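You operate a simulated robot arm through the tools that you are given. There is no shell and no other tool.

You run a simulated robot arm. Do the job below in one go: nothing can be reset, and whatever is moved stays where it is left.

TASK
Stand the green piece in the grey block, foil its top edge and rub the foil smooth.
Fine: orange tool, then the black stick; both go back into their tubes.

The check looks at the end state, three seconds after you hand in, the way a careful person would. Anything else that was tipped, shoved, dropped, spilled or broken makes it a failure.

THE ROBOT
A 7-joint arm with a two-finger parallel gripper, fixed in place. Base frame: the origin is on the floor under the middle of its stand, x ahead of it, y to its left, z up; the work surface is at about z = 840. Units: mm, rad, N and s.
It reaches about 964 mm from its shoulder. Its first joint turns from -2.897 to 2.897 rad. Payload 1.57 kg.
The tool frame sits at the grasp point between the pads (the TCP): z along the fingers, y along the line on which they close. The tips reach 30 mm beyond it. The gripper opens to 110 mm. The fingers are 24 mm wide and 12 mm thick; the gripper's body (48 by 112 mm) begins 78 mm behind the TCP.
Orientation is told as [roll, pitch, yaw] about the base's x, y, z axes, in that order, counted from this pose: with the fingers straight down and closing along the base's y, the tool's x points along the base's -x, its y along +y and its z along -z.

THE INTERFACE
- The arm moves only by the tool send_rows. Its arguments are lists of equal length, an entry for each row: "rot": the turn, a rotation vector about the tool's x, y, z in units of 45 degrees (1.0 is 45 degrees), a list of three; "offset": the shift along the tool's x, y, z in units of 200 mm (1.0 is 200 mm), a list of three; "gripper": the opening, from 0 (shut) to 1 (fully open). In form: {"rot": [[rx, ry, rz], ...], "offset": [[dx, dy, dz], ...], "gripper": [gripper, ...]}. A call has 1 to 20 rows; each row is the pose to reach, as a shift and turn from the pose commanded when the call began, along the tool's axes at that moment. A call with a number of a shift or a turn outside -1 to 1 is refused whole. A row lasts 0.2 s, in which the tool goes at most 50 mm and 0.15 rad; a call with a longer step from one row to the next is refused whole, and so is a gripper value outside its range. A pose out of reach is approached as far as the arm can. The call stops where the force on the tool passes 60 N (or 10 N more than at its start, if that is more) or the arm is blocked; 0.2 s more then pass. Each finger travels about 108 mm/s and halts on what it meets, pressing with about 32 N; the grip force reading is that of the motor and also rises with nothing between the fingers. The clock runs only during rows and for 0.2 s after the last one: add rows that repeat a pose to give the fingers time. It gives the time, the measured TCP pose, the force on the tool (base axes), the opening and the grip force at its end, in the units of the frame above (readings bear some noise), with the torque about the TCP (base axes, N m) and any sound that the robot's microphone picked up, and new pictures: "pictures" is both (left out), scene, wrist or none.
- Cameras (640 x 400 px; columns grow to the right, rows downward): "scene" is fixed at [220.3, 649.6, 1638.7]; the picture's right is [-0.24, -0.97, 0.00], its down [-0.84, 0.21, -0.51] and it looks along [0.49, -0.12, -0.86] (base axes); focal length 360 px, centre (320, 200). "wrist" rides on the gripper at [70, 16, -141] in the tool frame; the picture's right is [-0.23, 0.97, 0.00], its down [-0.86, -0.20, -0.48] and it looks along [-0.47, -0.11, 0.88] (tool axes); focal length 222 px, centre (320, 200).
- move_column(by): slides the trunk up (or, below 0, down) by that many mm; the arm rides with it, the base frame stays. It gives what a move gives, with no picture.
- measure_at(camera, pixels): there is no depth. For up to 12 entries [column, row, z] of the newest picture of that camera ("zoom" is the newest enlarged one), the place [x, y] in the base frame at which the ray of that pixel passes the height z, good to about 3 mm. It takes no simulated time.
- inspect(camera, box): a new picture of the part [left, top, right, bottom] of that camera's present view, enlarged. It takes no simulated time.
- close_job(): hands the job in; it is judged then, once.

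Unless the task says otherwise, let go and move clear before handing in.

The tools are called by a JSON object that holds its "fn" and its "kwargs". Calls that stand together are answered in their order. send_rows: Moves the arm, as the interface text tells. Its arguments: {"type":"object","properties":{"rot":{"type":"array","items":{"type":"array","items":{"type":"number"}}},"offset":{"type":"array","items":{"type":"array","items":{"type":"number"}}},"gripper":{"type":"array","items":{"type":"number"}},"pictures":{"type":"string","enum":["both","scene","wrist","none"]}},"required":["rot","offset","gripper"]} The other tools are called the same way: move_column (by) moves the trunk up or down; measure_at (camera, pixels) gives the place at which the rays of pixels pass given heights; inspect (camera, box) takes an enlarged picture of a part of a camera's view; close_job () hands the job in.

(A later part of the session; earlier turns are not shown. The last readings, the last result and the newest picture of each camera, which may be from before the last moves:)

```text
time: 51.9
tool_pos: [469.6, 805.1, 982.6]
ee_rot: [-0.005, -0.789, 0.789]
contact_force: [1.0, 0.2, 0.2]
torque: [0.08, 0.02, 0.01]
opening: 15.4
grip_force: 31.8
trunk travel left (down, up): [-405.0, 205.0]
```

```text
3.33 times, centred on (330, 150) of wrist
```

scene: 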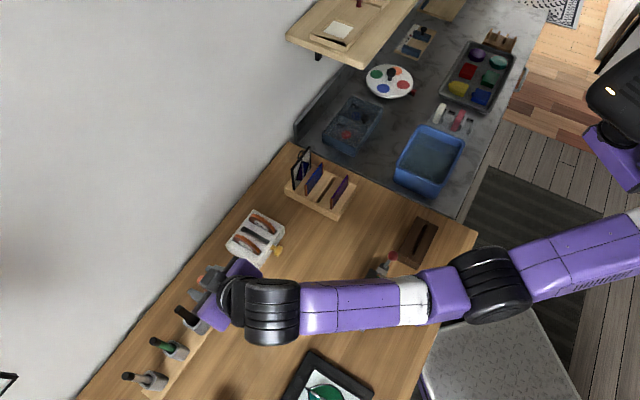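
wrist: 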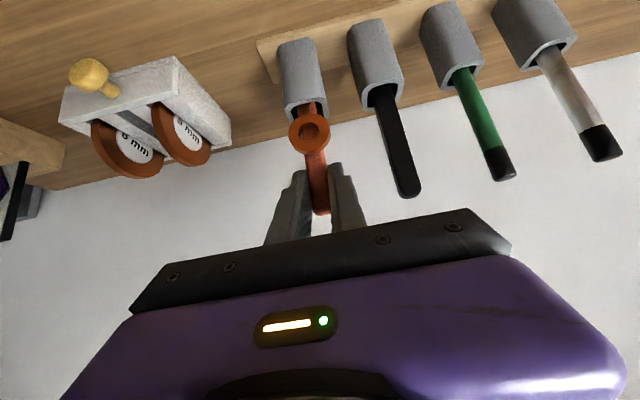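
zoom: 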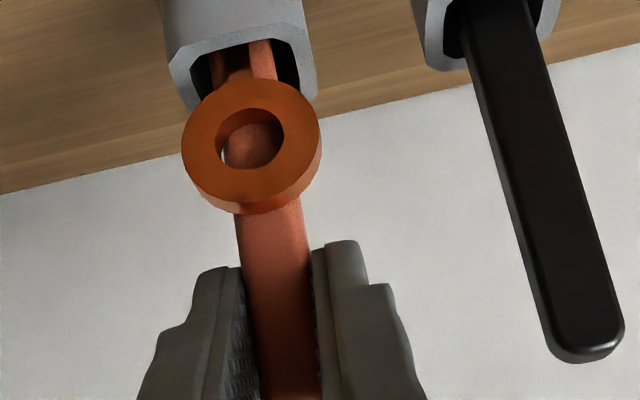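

The handle is held firmly (15.4 mm, 31.8 N). I'm lifting straight up 100 mm out of the tube.

{"fn": "send_rows", "kwargs": {"rot": [[0, 0, 0], [0, 0, 0], [0, 0, 0], [0, 0, 0], [0, 0, 0], [0, 0, 0]], "offset": [[-0.04, 0, -0.039], [-0.1, 0, -0.099], [-0.17, 0, -0.168], [-0.24, 0, -0.237], [-0.31, 0, -0.307], [-0.37, 0, -0.366]], "gripper": [0, 0, 0, 0, 0, 0], "pictures": "both"}}

{"fn": "inspect", "kwargs": {"camera": "wrist", "box": [260, 60, 400, 210]}}

{"fn": "inspect", "kwargs": {"camera": "scene", "box": [165, 235, 245, 315]}}

```text
time: 53.3
tool_pos: [468.5, 806.0, 1086.1]
ee_rot: [-0.003, -0.789, 0.789]
contact_force: [-1.0, 0.1, -1.9]
torque: [0.03, 0.02, 0.0]
opening: 15.1
grip_force: 30.9
trunk travel left (down, up): [-405.0, 205.0]
```

scene: 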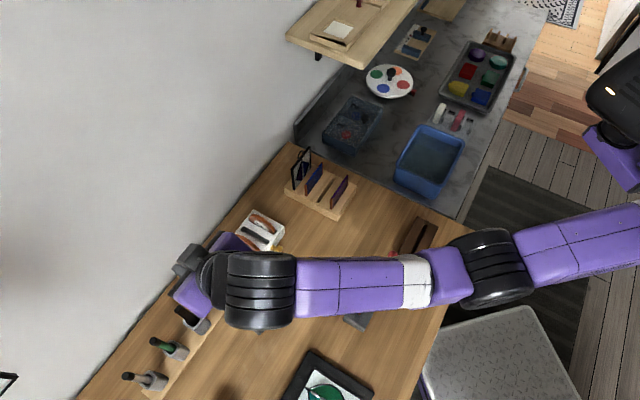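
wrist: 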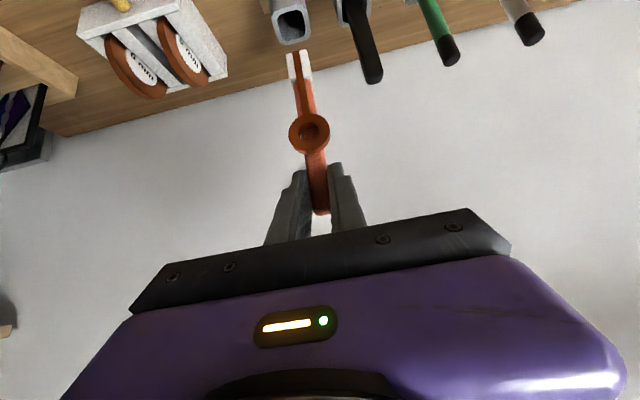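

```text
2.67 times, centred on (330, 135) of wrist
```

zoom: 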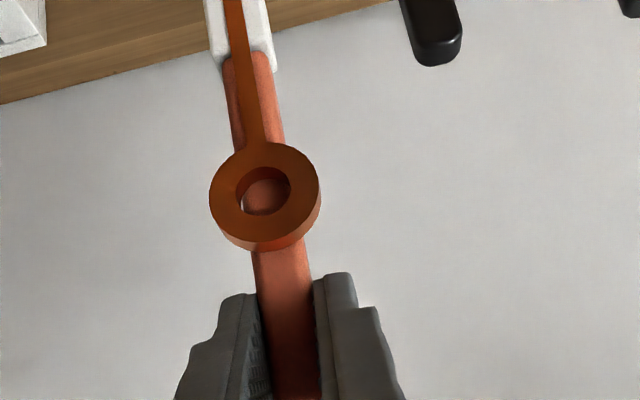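

```text
5.00 times, centred on (205, 275) of scene
```

zoom: 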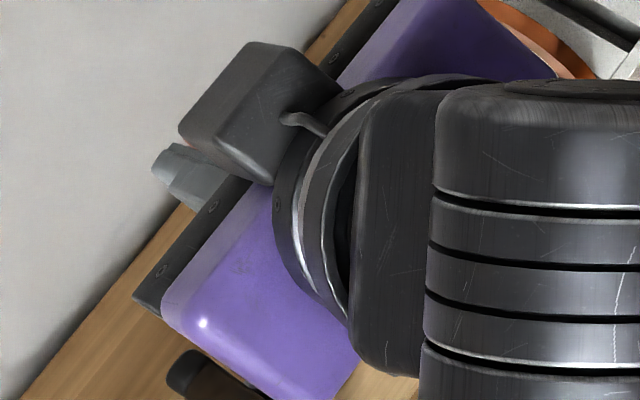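

The tool is out; it has a white head at its end (wrist (300,65)) with a strip of foil running from the roll to it. I'll zoom on the head.

{"fn": "inspect", "kwargs": {"camera": "wrist", "box": [270, 35, 340, 85]}}

{"fn": "inspect", "kwargs": {"camera": "wrist", "box": [270, 40, 350, 150]}}

```text
8.00 times, centred on (305, 60) of wrist
```

zoom: 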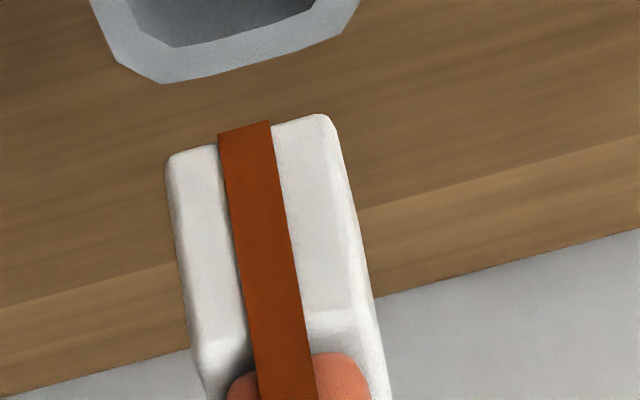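

```text
3.64 times, centred on (310, 95) of wrist
```

zoom: 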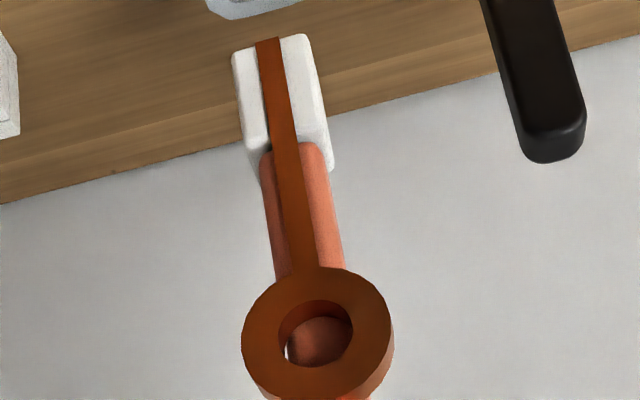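

The head is a white block with a 6 mm foil strip down its front face to the bottom edge, about 137 mm below the TCP. The strip width must lie across the glass thickness, so I'll carry the tool to the block and then turn it 90° about the vertical.

{"fn": "send_rows", "kwargs": {"rot": [[0, 0, 0], [0, 0, 0], [0, 0, 0], [0, 0, 0], [0, 0, 0]], "offset": [[-0.06, 0, -0.06], [0.03, -0.1, -0.17], [0.13, -0.19, -0.27], [0.24, -0.29, -0.38], [0.351, -0.385, -0.49]], "gripper": [0, 0, 0, 0, 0], "pictures": "none"}}

{"fn": "send_rows", "kwargs": {"rot": [[0, 0, 0], [0, 0, 0], [0, 0, 0], [0, 0, 0]], "offset": [[0.1, -0.1, -0.12], [0.2, -0.19, -0.25], [0.3, -0.29, -0.39], [0.41, -0.385, -0.52]], "gripper": [0, 0, 0, 0], "pictures": "both"}}

```text
time: 54.5
tool_pos: [439.8, 665.2, 1105.6]
ee_rot: [-0.003, -0.789, 0.788]
contact_force: [-0.2, 0.5, -1.1]
torque: [-0.02, 0.0, 0.0]
opening: 15.5
grip_force: 30.8
trunk travel left (down, up): [-405.0, 205.0]
```

```text
time: 55.5
tool_pos: [402.4, 520.1, 1120.7]
ee_rot: [-0.006, -0.786, 0.789]
contact_force: [0.1, 0.2, -0.7]
torque: [-0.03, -0.03, -0.01]
opening: 15.4
grip_force: 31.5
trunk travel left (down, up): [-405.0, 205.0]
```

scene: 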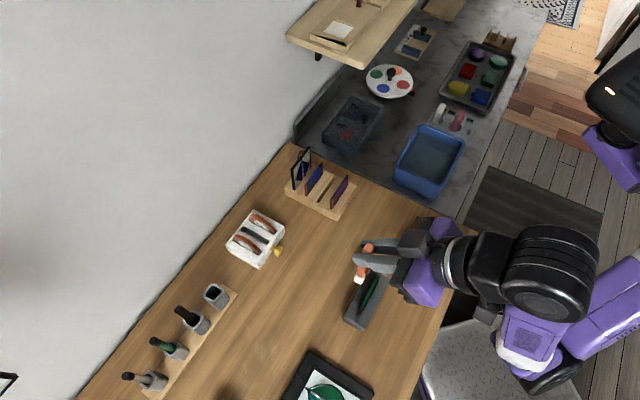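
wrist: 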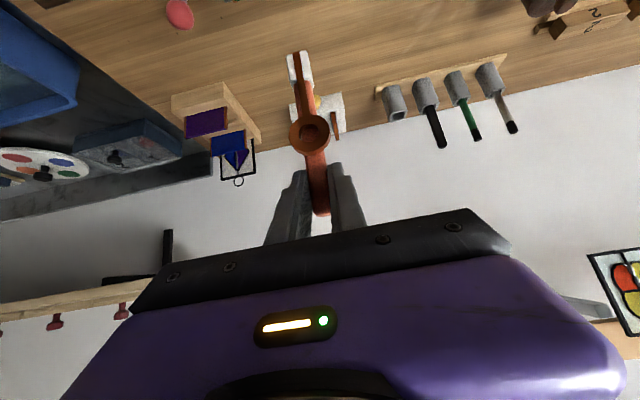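

{"fn": "inspect", "kwargs": {"camera": "scene", "box": [335, 230, 415, 310]}}

{"fn": "inspect", "kwargs": {"camera": "scene", "box": [335, 255, 405, 335]}}

```text
5.00 times, centred on (375, 270) of scene
```

zoom: 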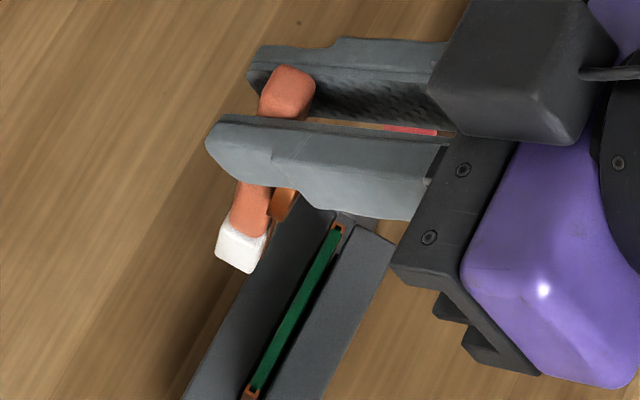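

```text
5.00 times, centred on (370, 295) of scene
```

zoom: 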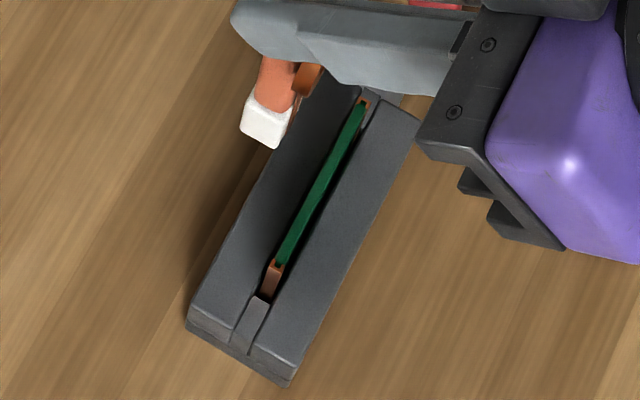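

The tool hangs vertically above the block with the piece untouched below. I'm turning it about the vertical by the first 45° and checking that the arm follows.

{"fn": "send_rows", "kwargs": {"rot": [[-0.118, 0, -0.117], [-0.237, 0, -0.235], [-0.355, 0, -0.352], [-0.473, 0, -0.469], [-0.592, 0, -0.587], [-0.71, 0, -0.704]], "offset": [[0, 0, 0], [0, 0, 0], [0, 0, 0], [0, 0, 0], [0, 0, 0], [0, 0, 0]], "gripper": [0, 0, 0, 0, 0, 0], "pictures": "scene"}}

```text
time: 56.9
tool_pos: [401.7, 519.0, 1119.0]
ee_rot: [-0.001, -0.789, 1.575]
contact_force: [-0.2, -0.4, -0.3]
torque: [-0.02, -0.04, 0.03]
opening: 15.3
grip_force: 31.6
trunk travel left (down, up): [-405.0, 205.0]
```

scene: 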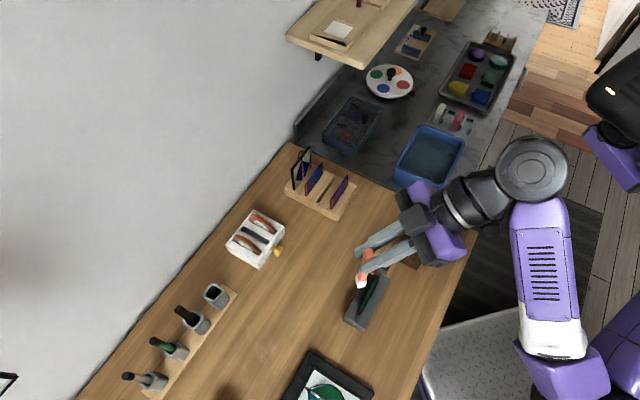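

The arm followed exactly (yaw now 90°). I'm turning the remaining 45°.

{"fn": "send_rows", "kwargs": {"rot": [[-0.118, 0, -0.117], [-0.237, 0, -0.235], [-0.355, 0, -0.352], [-0.473, 0, -0.469], [-0.592, 0, -0.587], [-0.71, 0, -0.704]], "offset": [[0, 0, 0], [0, 0, 0], [0, 0, 0], [0, 0, 0], [0, 0, 0], [0, 0, 0]], "gripper": [0, 0, 0, 0, 0, 0], "pictures": "both"}}

{"fn": "inspect", "kwargs": {"camera": "scene", "box": [335, 230, 415, 310]}}

{"fn": "inspect", "kwargs": {"camera": "wrist", "box": [240, 0, 400, 100]}}

```text
time: 58.3
tool_pos: [401.8, 519.3, 1120.5]
ee_rot: [0.0, -0.786, 2.357]
contact_force: [-0.1, -1.4, 0.0]
torque: [0.01, -0.02, -0.01]
opening: 15.1
grip_force: 31.2
trunk travel left (down, up): [-405.0, 205.0]
```

scene: 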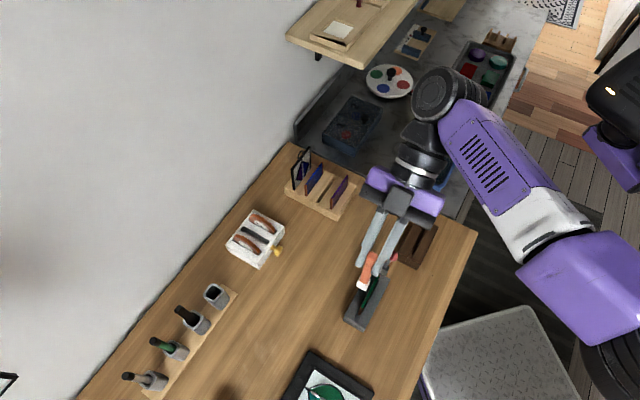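
wrist: 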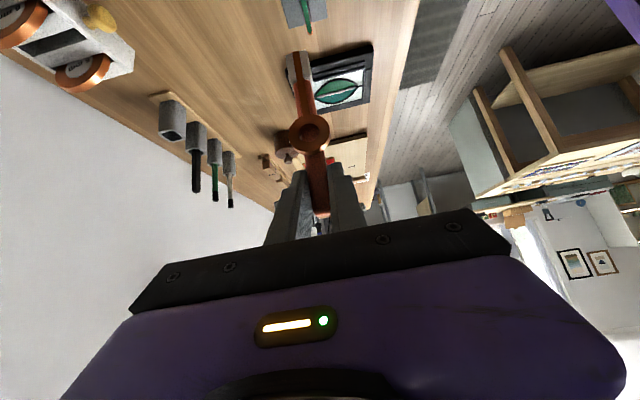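

```text
5.00 times, centred on (375, 270) of scene
```

zoom: 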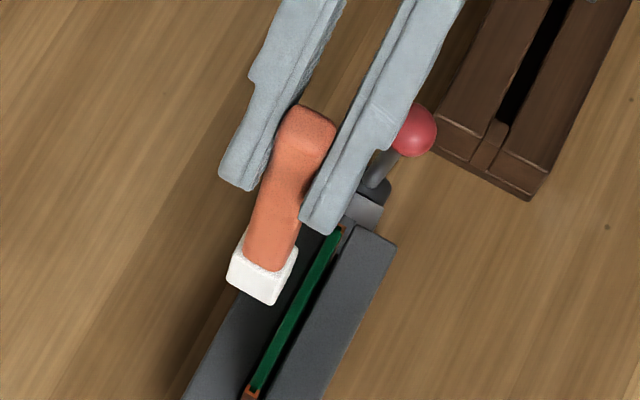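

```text
4.00 times, centred on (320, 50) of wrist
```

zoom: 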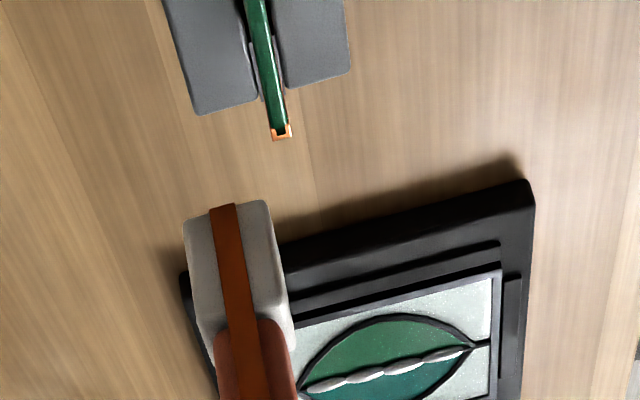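

The tool is now turned so its strip lies across the glass. I'll pin down the glass top edge from both cameras.

{"fn": "measure_at", "kwargs": {"camera": "wrist", "pixels": [[310.3, 33.75, 922], [310.3, 33.75, 922], [310.3, 33.75, 922], [310.3, 33.75, 932], [310.3, 33.75, 932], [310.3, 33.75, 932]]}}

{"fn": "measure_at", "kwargs": {"camera": "scene", "pixels": [[361.2, 308, 922], [361.2, 308, 922], [361.2, 308, 922], [361.2, 308, 932], [361.2, 308, 932], [361.2, 308, 932]]}}

{"fn": "inspect", "kwargs": {"camera": "wrist", "box": [270, 0, 350, 50]}}

{"fn": "inspect", "kwargs": {"camera": "scene", "box": [345, 270, 395, 325]}}

```text
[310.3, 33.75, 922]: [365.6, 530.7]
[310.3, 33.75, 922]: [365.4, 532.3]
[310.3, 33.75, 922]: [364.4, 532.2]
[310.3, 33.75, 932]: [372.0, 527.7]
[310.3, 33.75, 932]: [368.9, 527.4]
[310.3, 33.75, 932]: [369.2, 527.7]
```

```text
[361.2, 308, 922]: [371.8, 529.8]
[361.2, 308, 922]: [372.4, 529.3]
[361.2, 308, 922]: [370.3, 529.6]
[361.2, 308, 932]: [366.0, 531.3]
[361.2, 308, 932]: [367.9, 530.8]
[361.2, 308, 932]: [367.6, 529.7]
```

```text
8.00 times, centred on (310, 25) of wrist
```

zoom: 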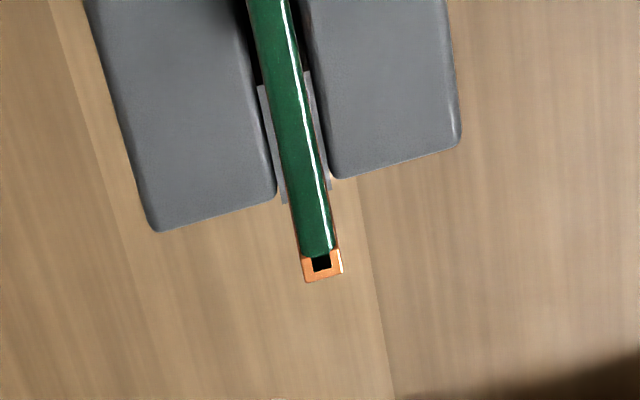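

```text
7.27 times, centred on (370, 298) of scene
```

zoom: 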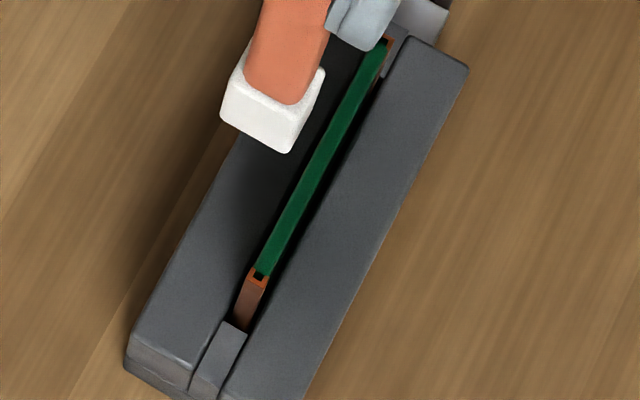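

The glass is upright and centred in the slot; its top edge runs from u=-114 to about -40 at z≈926 and the head bottom is about 135 mm below the TCP. I'll move over the far end of the edge and come down to about 14 mm above it.

{"fn": "send_rows", "kwargs": {"rot": [[0, 0, 0], [0, 0, 0], [0, 0, 0], [0, 0, 0], [0, 0, 0]], "offset": [[-0.037, 0.04, 0.037], [-0.074, 0.0815, 0.074], [-0.02, 0.0815, 0.13], [0.035, 0.0815, 0.183], [0.086, 0.0815, 0.2325]], "gripper": [0, 0, 0, 0, 0], "pictures": "both"}}

{"fn": "inspect", "kwargs": {"camera": "wrist", "box": [250, 20, 350, 90]}}

{"fn": "inspect", "kwargs": {"camera": "scene", "box": [335, 270, 395, 325]}}

```text
time: 59.5
tool_pos: [376.8, 523.8, 1073.5]
ee_rot: [0.0, -0.787, 2.357]
contact_force: [-0.2, -0.6, -1.1]
torque: [0.0, 0.01, 0.0]
opening: 15.4
grip_force: 31.8
trunk travel left (down, up): [-405.0, 205.0]
```

scene: 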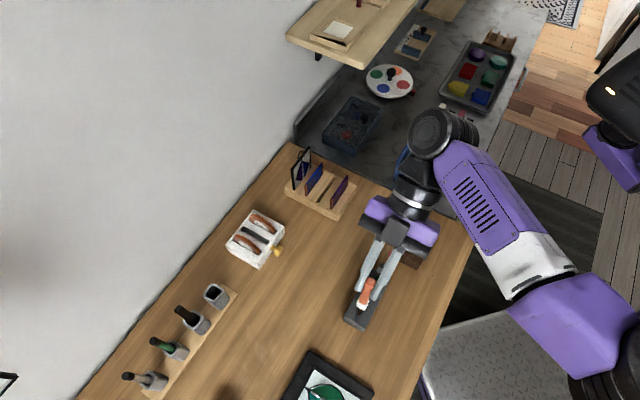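
wrist: 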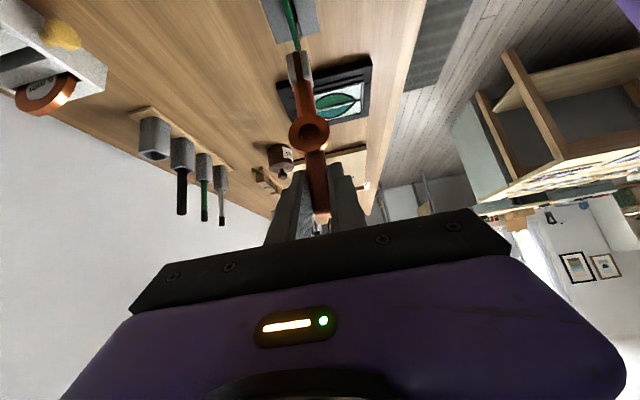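

```text
5.71 times, centred on (300, 55) of wrist
```

zoom: 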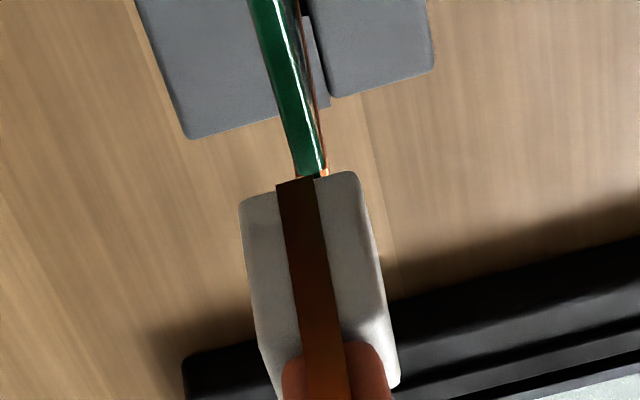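

```text
7.27 times, centred on (365, 298) of scene
```

zoom: 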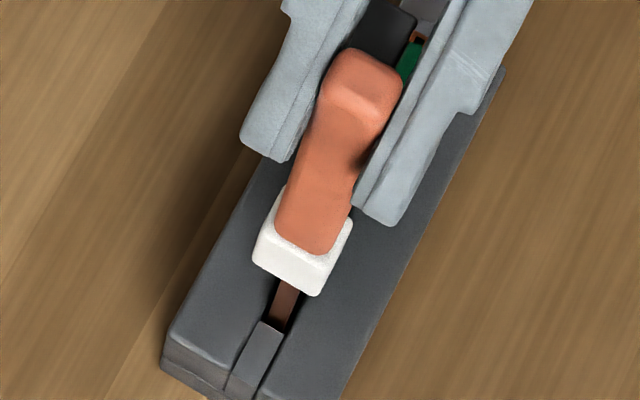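

The model and picture agree; the strip is 2 mm off the glass centreline. I'll correct that and descend in small steps watching the force.

{"fn": "send_rows", "kwargs": {"rot": [[0, 0, 0], [0, 0, 0], [0, 0, 0], [0, 0, 0]], "offset": [[0, 0.01, 0], [0.0178, 0.01, 0.0176], [0.032, 0.01, 0.0317], [0.0391, 0.01, 0.0387]], "gripper": [0, 0, 0, 0], "pictures": "wrist"}}

{"fn": "inspect", "kwargs": {"camera": "wrist", "box": [250, 20, 350, 90]}}

```text
time: 60.5
tool_pos: [373.0, 522.1, 1063.7]
ee_rot: [0.0, -0.788, 2.357]
contact_force: [0.5, -1.0, -0.6]
torque: [-0.02, -0.01, -0.02]
opening: 15.3
grip_force: 31.0
trunk travel left (down, up): [-405.0, 205.0]
```

wrist: 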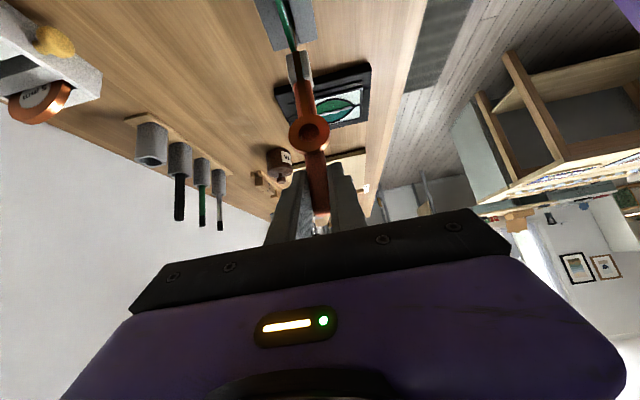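

```text
5.71 times, centred on (300, 55) of wrist
```

zoom: 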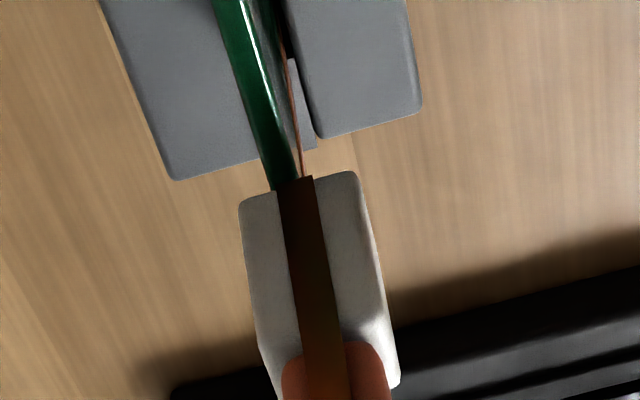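

The strip now sits about 2 mm to the other side of the glass line (zoom 296 vs 284), so I'll shift back 2 mm and continue down millimetre by millimetre.

{"fn": "send_rows", "kwargs": {"rot": [[0, 0, 0], [0, 0, 0], [0, 0, 0], [0, 0, 0]], "offset": [[0, -0.01, 0], [0.0043, -0.01, 0.0042], [0.0075, -0.01, 0.0074], [0.0107, -0.01, 0.0106]], "gripper": [0, 0, 0, 0], "pictures": "wrist"}}

{"fn": "inspect", "kwargs": {"camera": "wrist", "box": [260, 20, 330, 70]}}

```text
time: 61.5
tool_pos: [374.7, 523.2, 1062.7]
ee_rot: [-0.001, -0.789, 2.357]
contact_force: [0.9, -1.5, 14.3]
torque: [-0.13, -0.11, 0.0]
opening: 15.5
grip_force: 31.0
trunk travel left (down, up): [-405.0, 205.0]
```

wrist: 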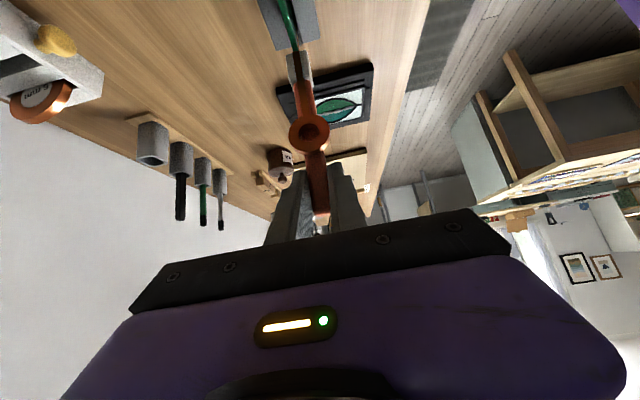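

```text
8.00 times, centred on (295, 45) of wrist
```

zoom: 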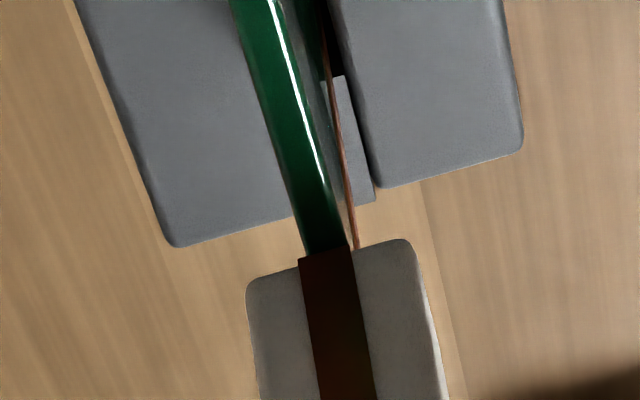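

Contact at 14 N with the strip right over the glass (zoom 300–352 vs 300–348). I'll ease the pressure, start slightly off the end, and draw the tool slowly along the first half of the edge.

{"fn": "send_rows", "kwargs": {"rot": [[0, 0, 0], [0, 0, 0], [0, 0, 0], [0, 0, 0], [0, 0, 0], [0, 0, 0], [0, 0, 0], [0, 0, 0], [0, 0, 0]], "offset": [[-0.0166, 0, 0.0117], [0.001, 0, -0.0061], [0.0186, 0, -0.0238], [0.0362, 0, -0.0416], [0.0538, 0, -0.0593], [0.0714, 0, -0.0771], [0.089, 0, -0.0948], [0.1066, 0, -0.1126], [0.1242, 0, -0.1303]], "gripper": [0, 0, 0, 0, 0, 0, 0, 0, 0], "pictures": "both"}}

{"fn": "inspect", "kwargs": {"camera": "scene", "box": [335, 270, 395, 325]}}

{"fn": "inspect", "kwargs": {"camera": "wrist", "box": [260, 10, 340, 70]}}

```text
time: 63.5
tool_pos: [400.3, 497.0, 1060.6]
ee_rot: [0.003, -0.785, 2.356]
contact_force: [-2.4, 1.9, 8.7]
torque: [0.28, 0.25, 0.0]
opening: 15.2
grip_force: 31.3
trunk travel left (down, up): [-405.0, 205.0]
```

scene: 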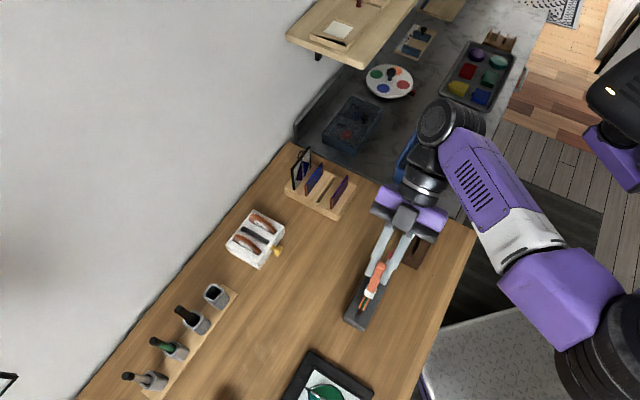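
wrist: 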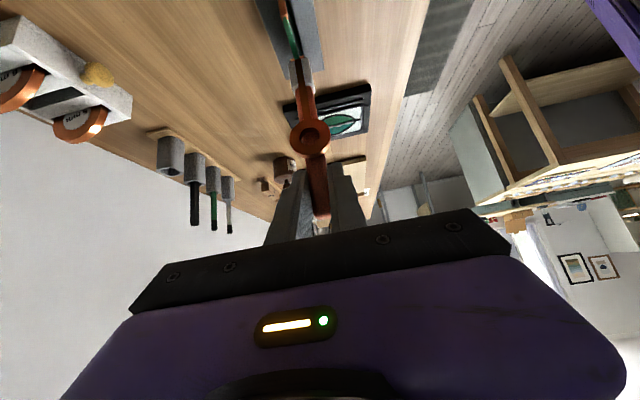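

```text
7.27 times, centred on (365, 298) of scene
```

zoom: 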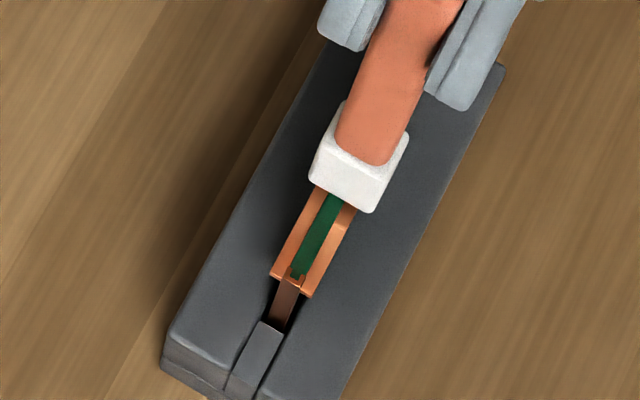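

```text
6.67 times, centred on (300, 40) of wrist
```

zoom: 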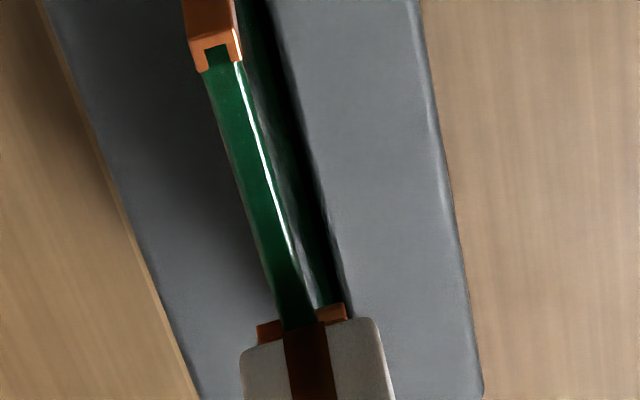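

Copper foil is appearing behind the head along both sides of the edge, with a steady force of about 9 N. I'm continuing to the other end.

{"fn": "send_rows", "kwargs": {"rot": [[0, 0, 0], [0, 0, 0], [0, 0, 0], [0, 0, 0], [0, 0, 0], [0, 0, 0], [0, 0, 0], [0, 0, 0], [0, 0, 0]], "offset": [[0.0176, 0, -0.0177], [0.0352, 0, -0.0355], [0.0528, 0, -0.0532], [0.0705, 0, -0.071], [0.0881, 0, -0.0887], [0.1057, 0, -0.1064], [0.1233, 0, -0.1242], [0.1409, 0, -0.1419], [0.155, 0, -0.1561]], "gripper": [0, 0, 0, 0, 0, 0, 0, 0, 0], "pictures": "both"}}

{"fn": "inspect", "kwargs": {"camera": "scene", "box": [345, 260, 405, 325]}}

{"fn": "inspect", "kwargs": {"camera": "wrist", "box": [260, 10, 340, 70]}}

```text
time: 65.5
tool_pos: [432.5, 466.0, 1063.7]
ee_rot: [0.001, -0.788, 2.354]
contact_force: [-0.9, -0.4, 0.4]
torque: [0.0, 0.03, 0.0]
opening: 15.5
grip_force: 31.3
trunk travel left (down, up): [-405.0, 205.0]
```

scene: 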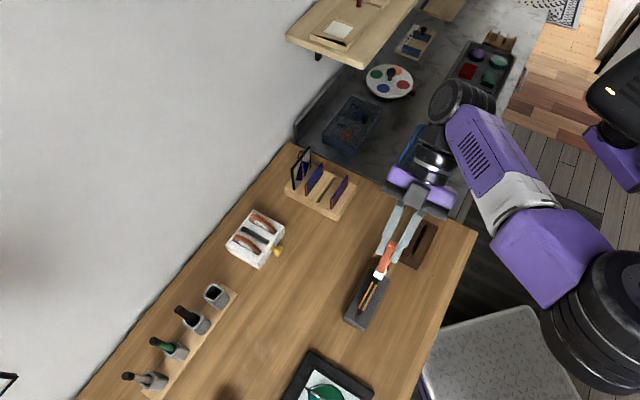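
wrist: 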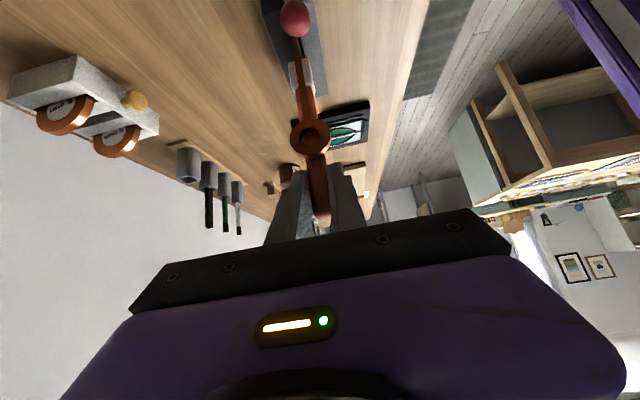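

```text
6.15 times, centred on (375, 292) of scene
```

zoom: 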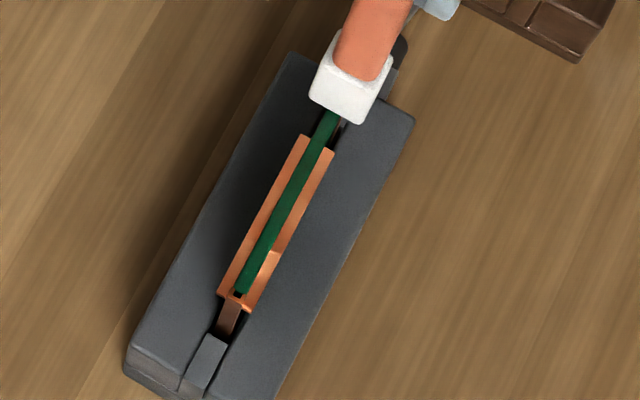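

```text
6.67 times, centred on (300, 40) of wrist
```

zoom: 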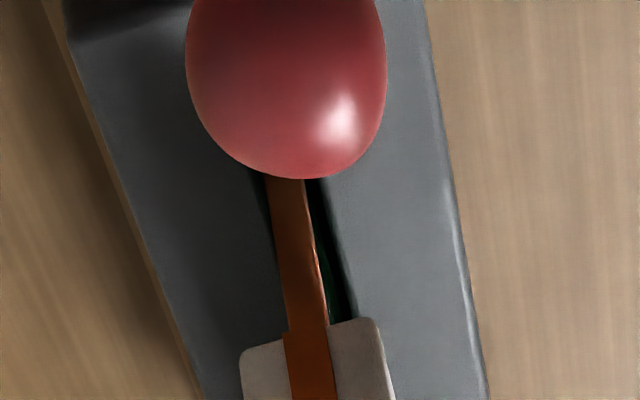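

The foil runs only to about three quarters of the edge; contact was lost (0.4 N) before the lever end. I'll lift, go back 35 mm onto the foiled part, and re-establish contact.

{"fn": "send_rows", "kwargs": {"rot": [[0, 0, 0], [0, 0, 0], [0, 0, 0], [0, 0, 0], [0, 0, 0], [0, 0, 0]], "offset": [[-0.0178, 0, -0.0176], [-0.0794, 0, 0.0445], [-0.1411, 0, 0.1066], [-0.1304, 0, 0.1172], [-0.1251, 0, 0.1224], [-0.1215, 0, 0.126]], "gripper": [0, 0, 0, 0, 0, 0], "pictures": "scene"}}

{"fn": "inspect", "kwargs": {"camera": "scene", "box": [345, 260, 405, 325]}}

```text
time: 66.9
tool_pos: [407.8, 492.4, 1061.9]
ee_rot: [-0.001, -0.787, 2.356]
contact_force: [-0.3, -0.6, -1.0]
torque: [-0.01, 0.03, -0.02]
opening: 15.3
grip_force: 30.8
trunk travel left (down, up): [-405.0, 205.0]
```

scene: 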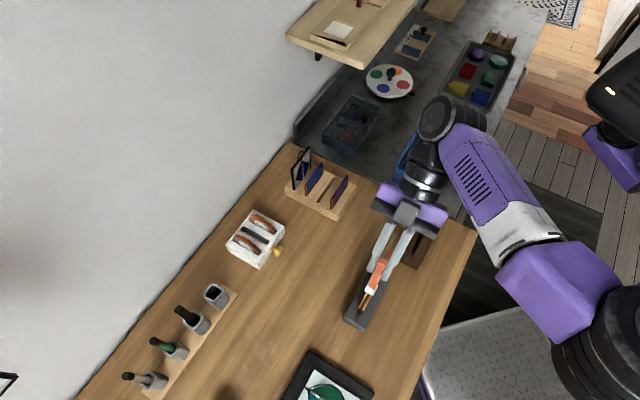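

```text
6.15 times, centred on (375, 292) of scene
```

zoom: 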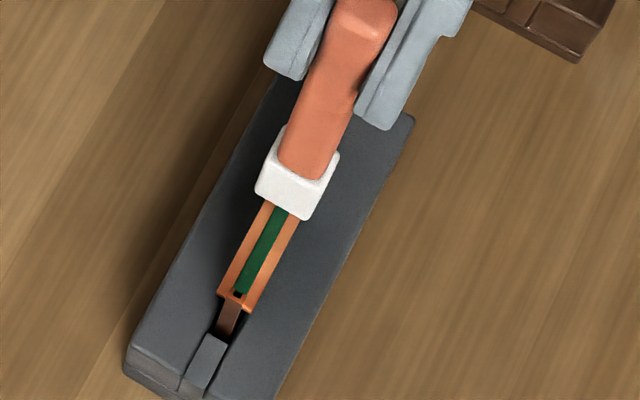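

No contact yet at z=1062 here; I'll lower in half-millimetre steps until I feel the edge.

{"fn": "send_rows", "kwargs": {"rot": [[0, 0, 0], [0, 0, 0], [0, 0, 0]], "offset": [[0.0028, 0, 0.0028], [0.0053, 0, 0.0053], [0.0071, 0, 0.0071]], "gripper": [0, 0, 0], "pictures": "wrist"}}

{"fn": "inspect", "kwargs": {"camera": "wrist", "box": [260, 10, 340, 70]}}

```text
time: 67.7
tool_pos: [407.3, 491.2, 1061.1]
ee_rot: [-0.004, -0.791, 2.359]
contact_force: [-1.0, 1.1, 15.8]
torque: [0.23, 0.17, 0.01]
opening: 15.3
grip_force: 31.1
trunk travel left (down, up): [-405.0, 205.0]
```

wrist: 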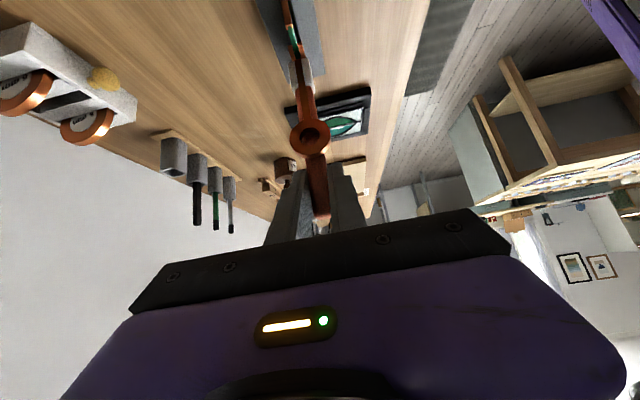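

```text
6.67 times, centred on (300, 40) of wrist
```

zoom: 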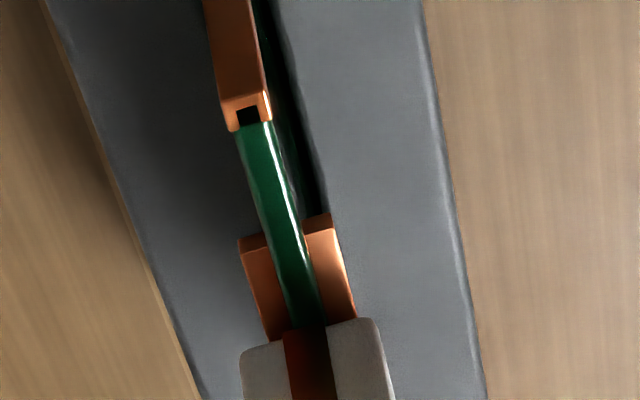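

Good contact (about 16 N) with the strip still right over the glass. I'm drawing on toward the lever end with a slight downward allowance, checking partway.

{"fn": "send_rows", "kwargs": {"rot": [[0, 0, 0], [0, 0, 0], [0, 0, 0], [0, 0, 0], [0, 0, 0]], "offset": [[0.0146, 0, -0.0137], [0.0292, 0, -0.0274], [0.0438, 0, -0.0411], [0.0583, 0, -0.0548], [0.0729, 0, -0.0685]], "gripper": [0, 0, 0, 0, 0], "pictures": "both"}}

{"fn": "inspect", "kwargs": {"camera": "scene", "box": [345, 260, 405, 325]}}

{"fn": "inspect", "kwargs": {"camera": "wrist", "box": [260, 10, 340, 70]}}

```text
time: 68.9
tool_pos: [421.0, 475.9, 1058.9]
ee_rot: [0.0, -0.788, 2.356]
contact_force: [-2.5, 2.4, 13.9]
torque: [0.53, 0.53, 0.0]
opening: 15.2
grip_force: 31.1
trunk travel left (down, up): [-405.0, 205.0]
```

scene: 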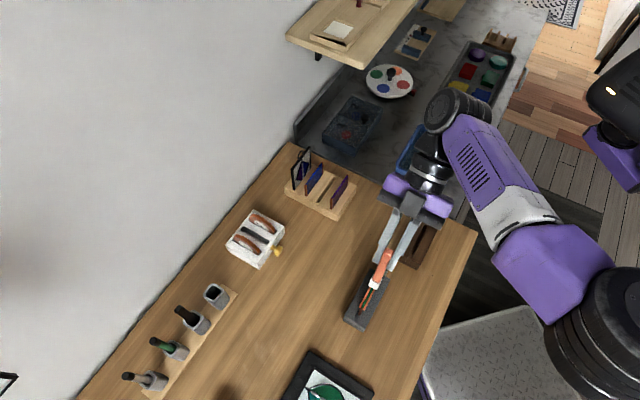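
wrist: 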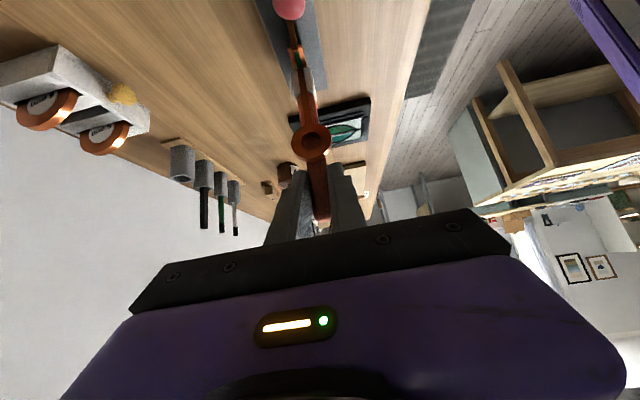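

```text
6.15 times, centred on (375, 292) of scene
```

zoom: 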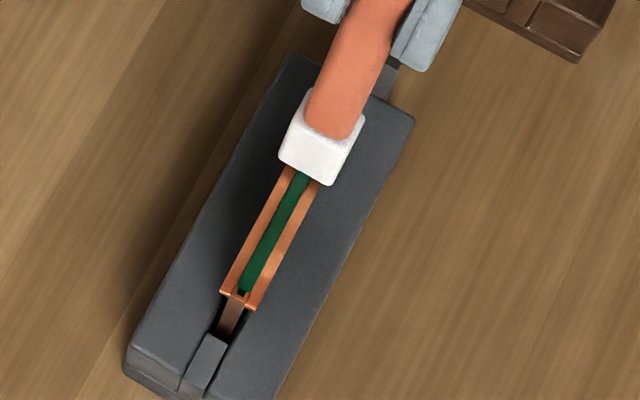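

```text
6.67 times, centred on (300, 40) of wrist
```

zoom: 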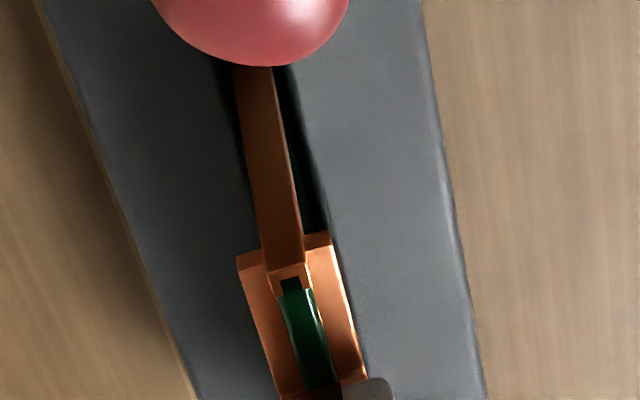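

The foil flaps now reach past the lever-end corner (wrist zoom (240–330,235–255)). I'll lift the tool off and look at the whole edge.

{"fn": "send_rows", "kwargs": {"rot": [[0, 0, 0], [0, 0, 0], [0, 0, 0], [0, 0, 0]], "offset": [[-0.018, 0, -0.018], [-0.071, 0, -0.07], [-0.16, 0, -0.158], [-0.25, 0, -0.247]], "gripper": [0, 0, 0, 0], "pictures": "both"}}

{"fn": "inspect", "kwargs": {"camera": "scene", "box": [345, 260, 405, 325]}}

{"fn": "inspect", "kwargs": {"camera": "wrist", "box": [240, 0, 360, 75]}}

{"fn": "inspect", "kwargs": {"camera": "wrist", "box": [260, 30, 360, 220]}}

```text
time: 69.9
tool_pos: [423.5, 475.3, 1129.9]
ee_rot: [0.0, -0.788, 2.355]
contact_force: [-0.2, 0.1, -0.8]
torque: [0.01, 0.03, -0.01]
opening: 15.2
grip_force: 31.4
trunk travel left (down, up): [-405.0, 205.0]
```

scene: 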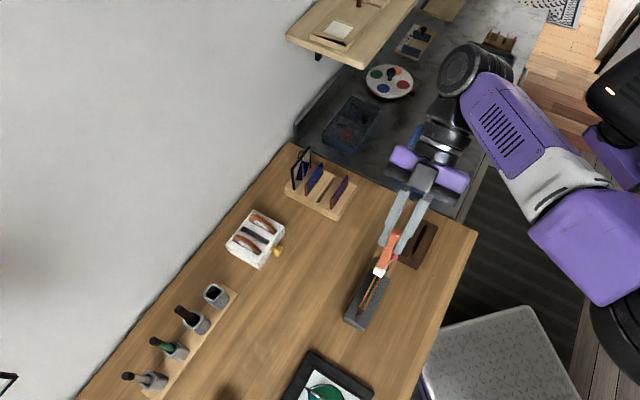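
wrist: 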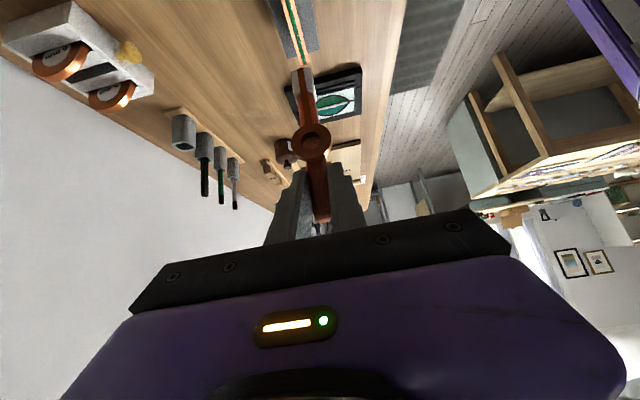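

```text
6.15 times, centred on (375, 292) of scene
```

zoom: 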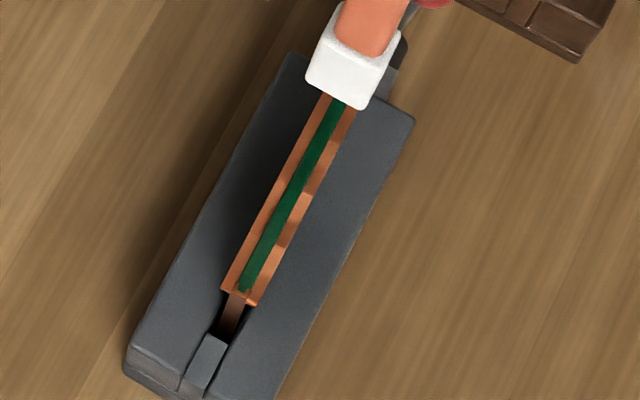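

```text
5.33 times, centred on (300, 38) of wrist
```

zoom: 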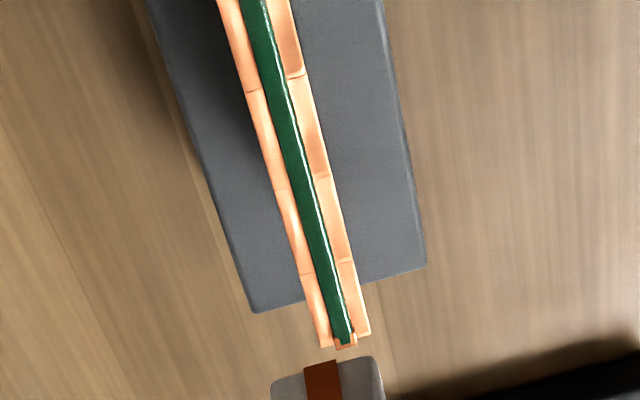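

```text
2.11 times, centred on (310, 125) of wrist
```

zoom: 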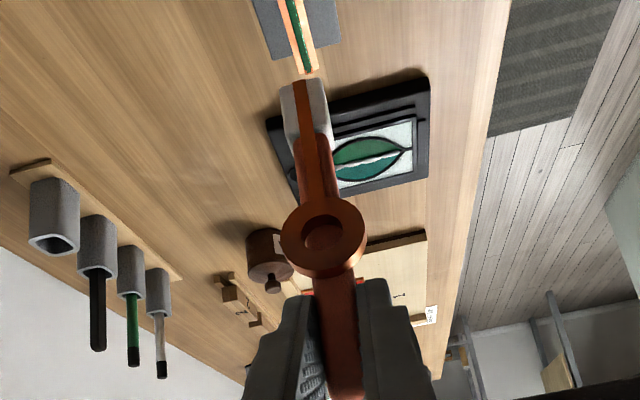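

The edge is foiled in segments along its visible length. I'll back away along the edge to check the lever end too.

{"fn": "send_rows", "kwargs": {"rot": [[0, 0, 0], [0, 0, 0], [0, 0, 0]], "offset": [[0.08, 0, -0.08], [0.18, 0, -0.2], [0.27, 0, -0.32]], "gripper": [0, 0, 0], "pictures": "both"}}

{"fn": "inspect", "kwargs": {"camera": "scene", "box": [345, 260, 405, 325]}}

{"fn": "inspect", "kwargs": {"camera": "wrist", "box": [240, 0, 360, 75]}}

```text
time: 70.7
tool_pos: [476.9, 418.1, 1128.1]
ee_rot: [0.025, -0.763, 2.354]
contact_force: [-0.4, -0.4, -0.4]
torque: [0.0, -0.01, 0.02]
opening: 15.4
grip_force: 30.5
trunk travel left (down, up): [-405.0, 205.0]
```

scene: 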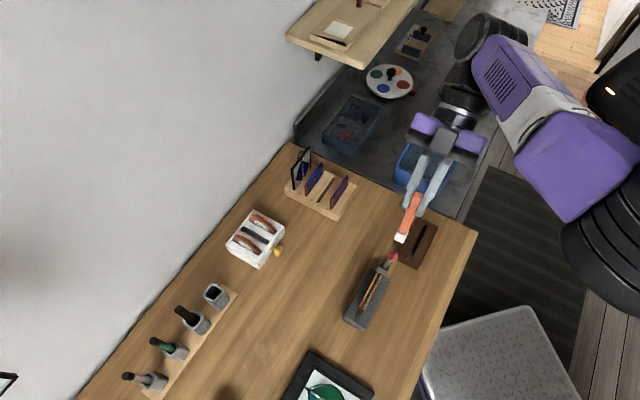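
wrist: 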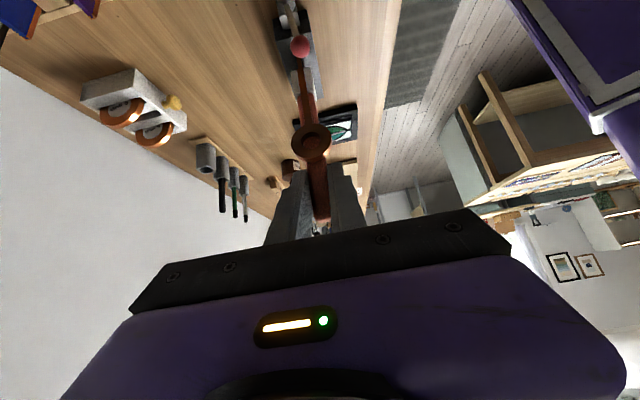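

```text
6.15 times, centred on (375, 292) of scene
```

zoom: 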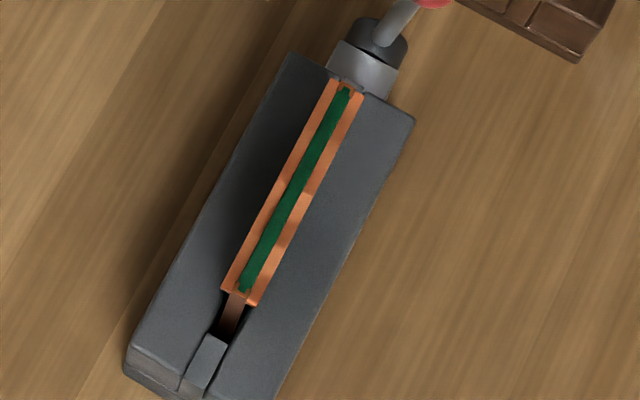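

```text
5.33 times, centred on (300, 38) of wrist
```

zoom: 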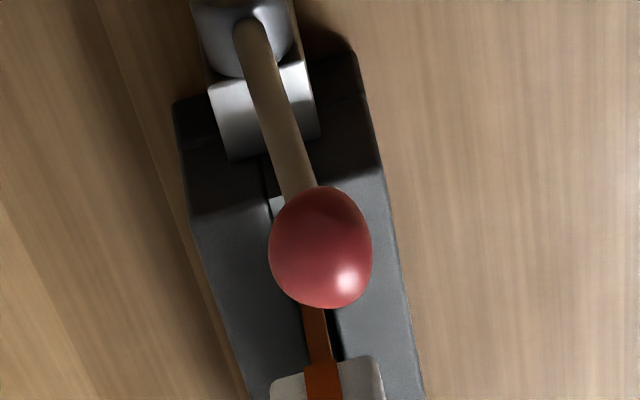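

The foil now covers the full length on both sides (scene zoom from (222,290) to (362,92)). The tool has pivoted about 9° in the grip, which I'll compensate for when returning it; first I'll move back to a comfortable spot.

{"fn": "send_rows", "kwargs": {"rot": [[0, 0, 0], [0, 0, 0], [0, 0, 0]], "offset": [[-0.12, 0, 0.08], [-0.24, 0, 0.17], [-0.36, 0, 0.25]], "gripper": [0, 0, 0], "pictures": "none"}}

```text
time: 71.5
tool_pos: [420.3, 477.0, 1155.5]
ee_rot: [-0.004, -0.789, 2.36]
contact_force: [0.6, 0.0, -0.7]
torque: [-0.02, 0.0, 0.01]
opening: 15.3
grip_force: 31.4
trunk travel left (down, up): [-405.0, 205.0]
```

Orientation is back to nominal. I'm rotating the tool back about the vertical by 75° (to yaw 60°), staying high above everything.

{"fn": "send_rows", "kwargs": {"rot": [[0.118, 0, 0.117], [0.237, 0, 0.235], [0.355, 0, 0.352], [0.473, 0, 0.469], [0.592, 0, 0.587], [0.71, 0, 0.704]], "offset": [[0, 0, 0], [0, 0, 0], [0, 0, 0], [0, 0, 0], [0, 0, 0], [0, 0, 0]], "gripper": [0, 0, 0, 0, 0, 0], "pictures": "none"}}

{"fn": "send_rows", "kwargs": {"rot": [[0.118, 0, 0.117], [0.237, 0, 0.235], [0.355, 0, 0.352], [0.473, 0, 0.469], [0.473, 0, 0.469]], "offset": [[0, 0, 0], [0, 0, 0], [0, 0, 0], [0, 0, 0], [0, 0, 0]], "gripper": [0, 0, 0, 0, 0], "pictures": "both"}}

```text
time: 72.9
tool_pos: [417.4, 482.1, 1141.6]
ee_rot: [0.021, -0.765, 1.574]
contact_force: [-0.2, -0.5, -1.2]
torque: [0.02, 0.02, -0.02]
opening: 15.3
grip_force: 30.5
trunk travel left (down, up): [-405.0, 205.0]
```

```text
time: 74.1
tool_pos: [419.6, 478.1, 1152.3]
ee_rot: [-0.004, -0.79, 1.048]
contact_force: [-0.2, -0.2, -1.1]
torque: [0.0, 0.0, -0.02]
opening: 15.4
grip_force: 30.6
trunk travel left (down, up): [-405.0, 205.0]
```

scene: 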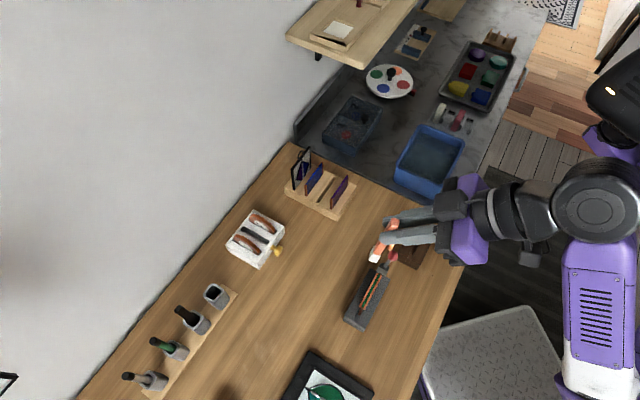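
wrist: 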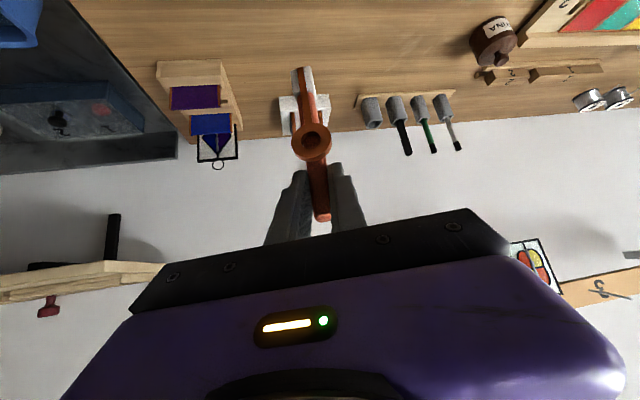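

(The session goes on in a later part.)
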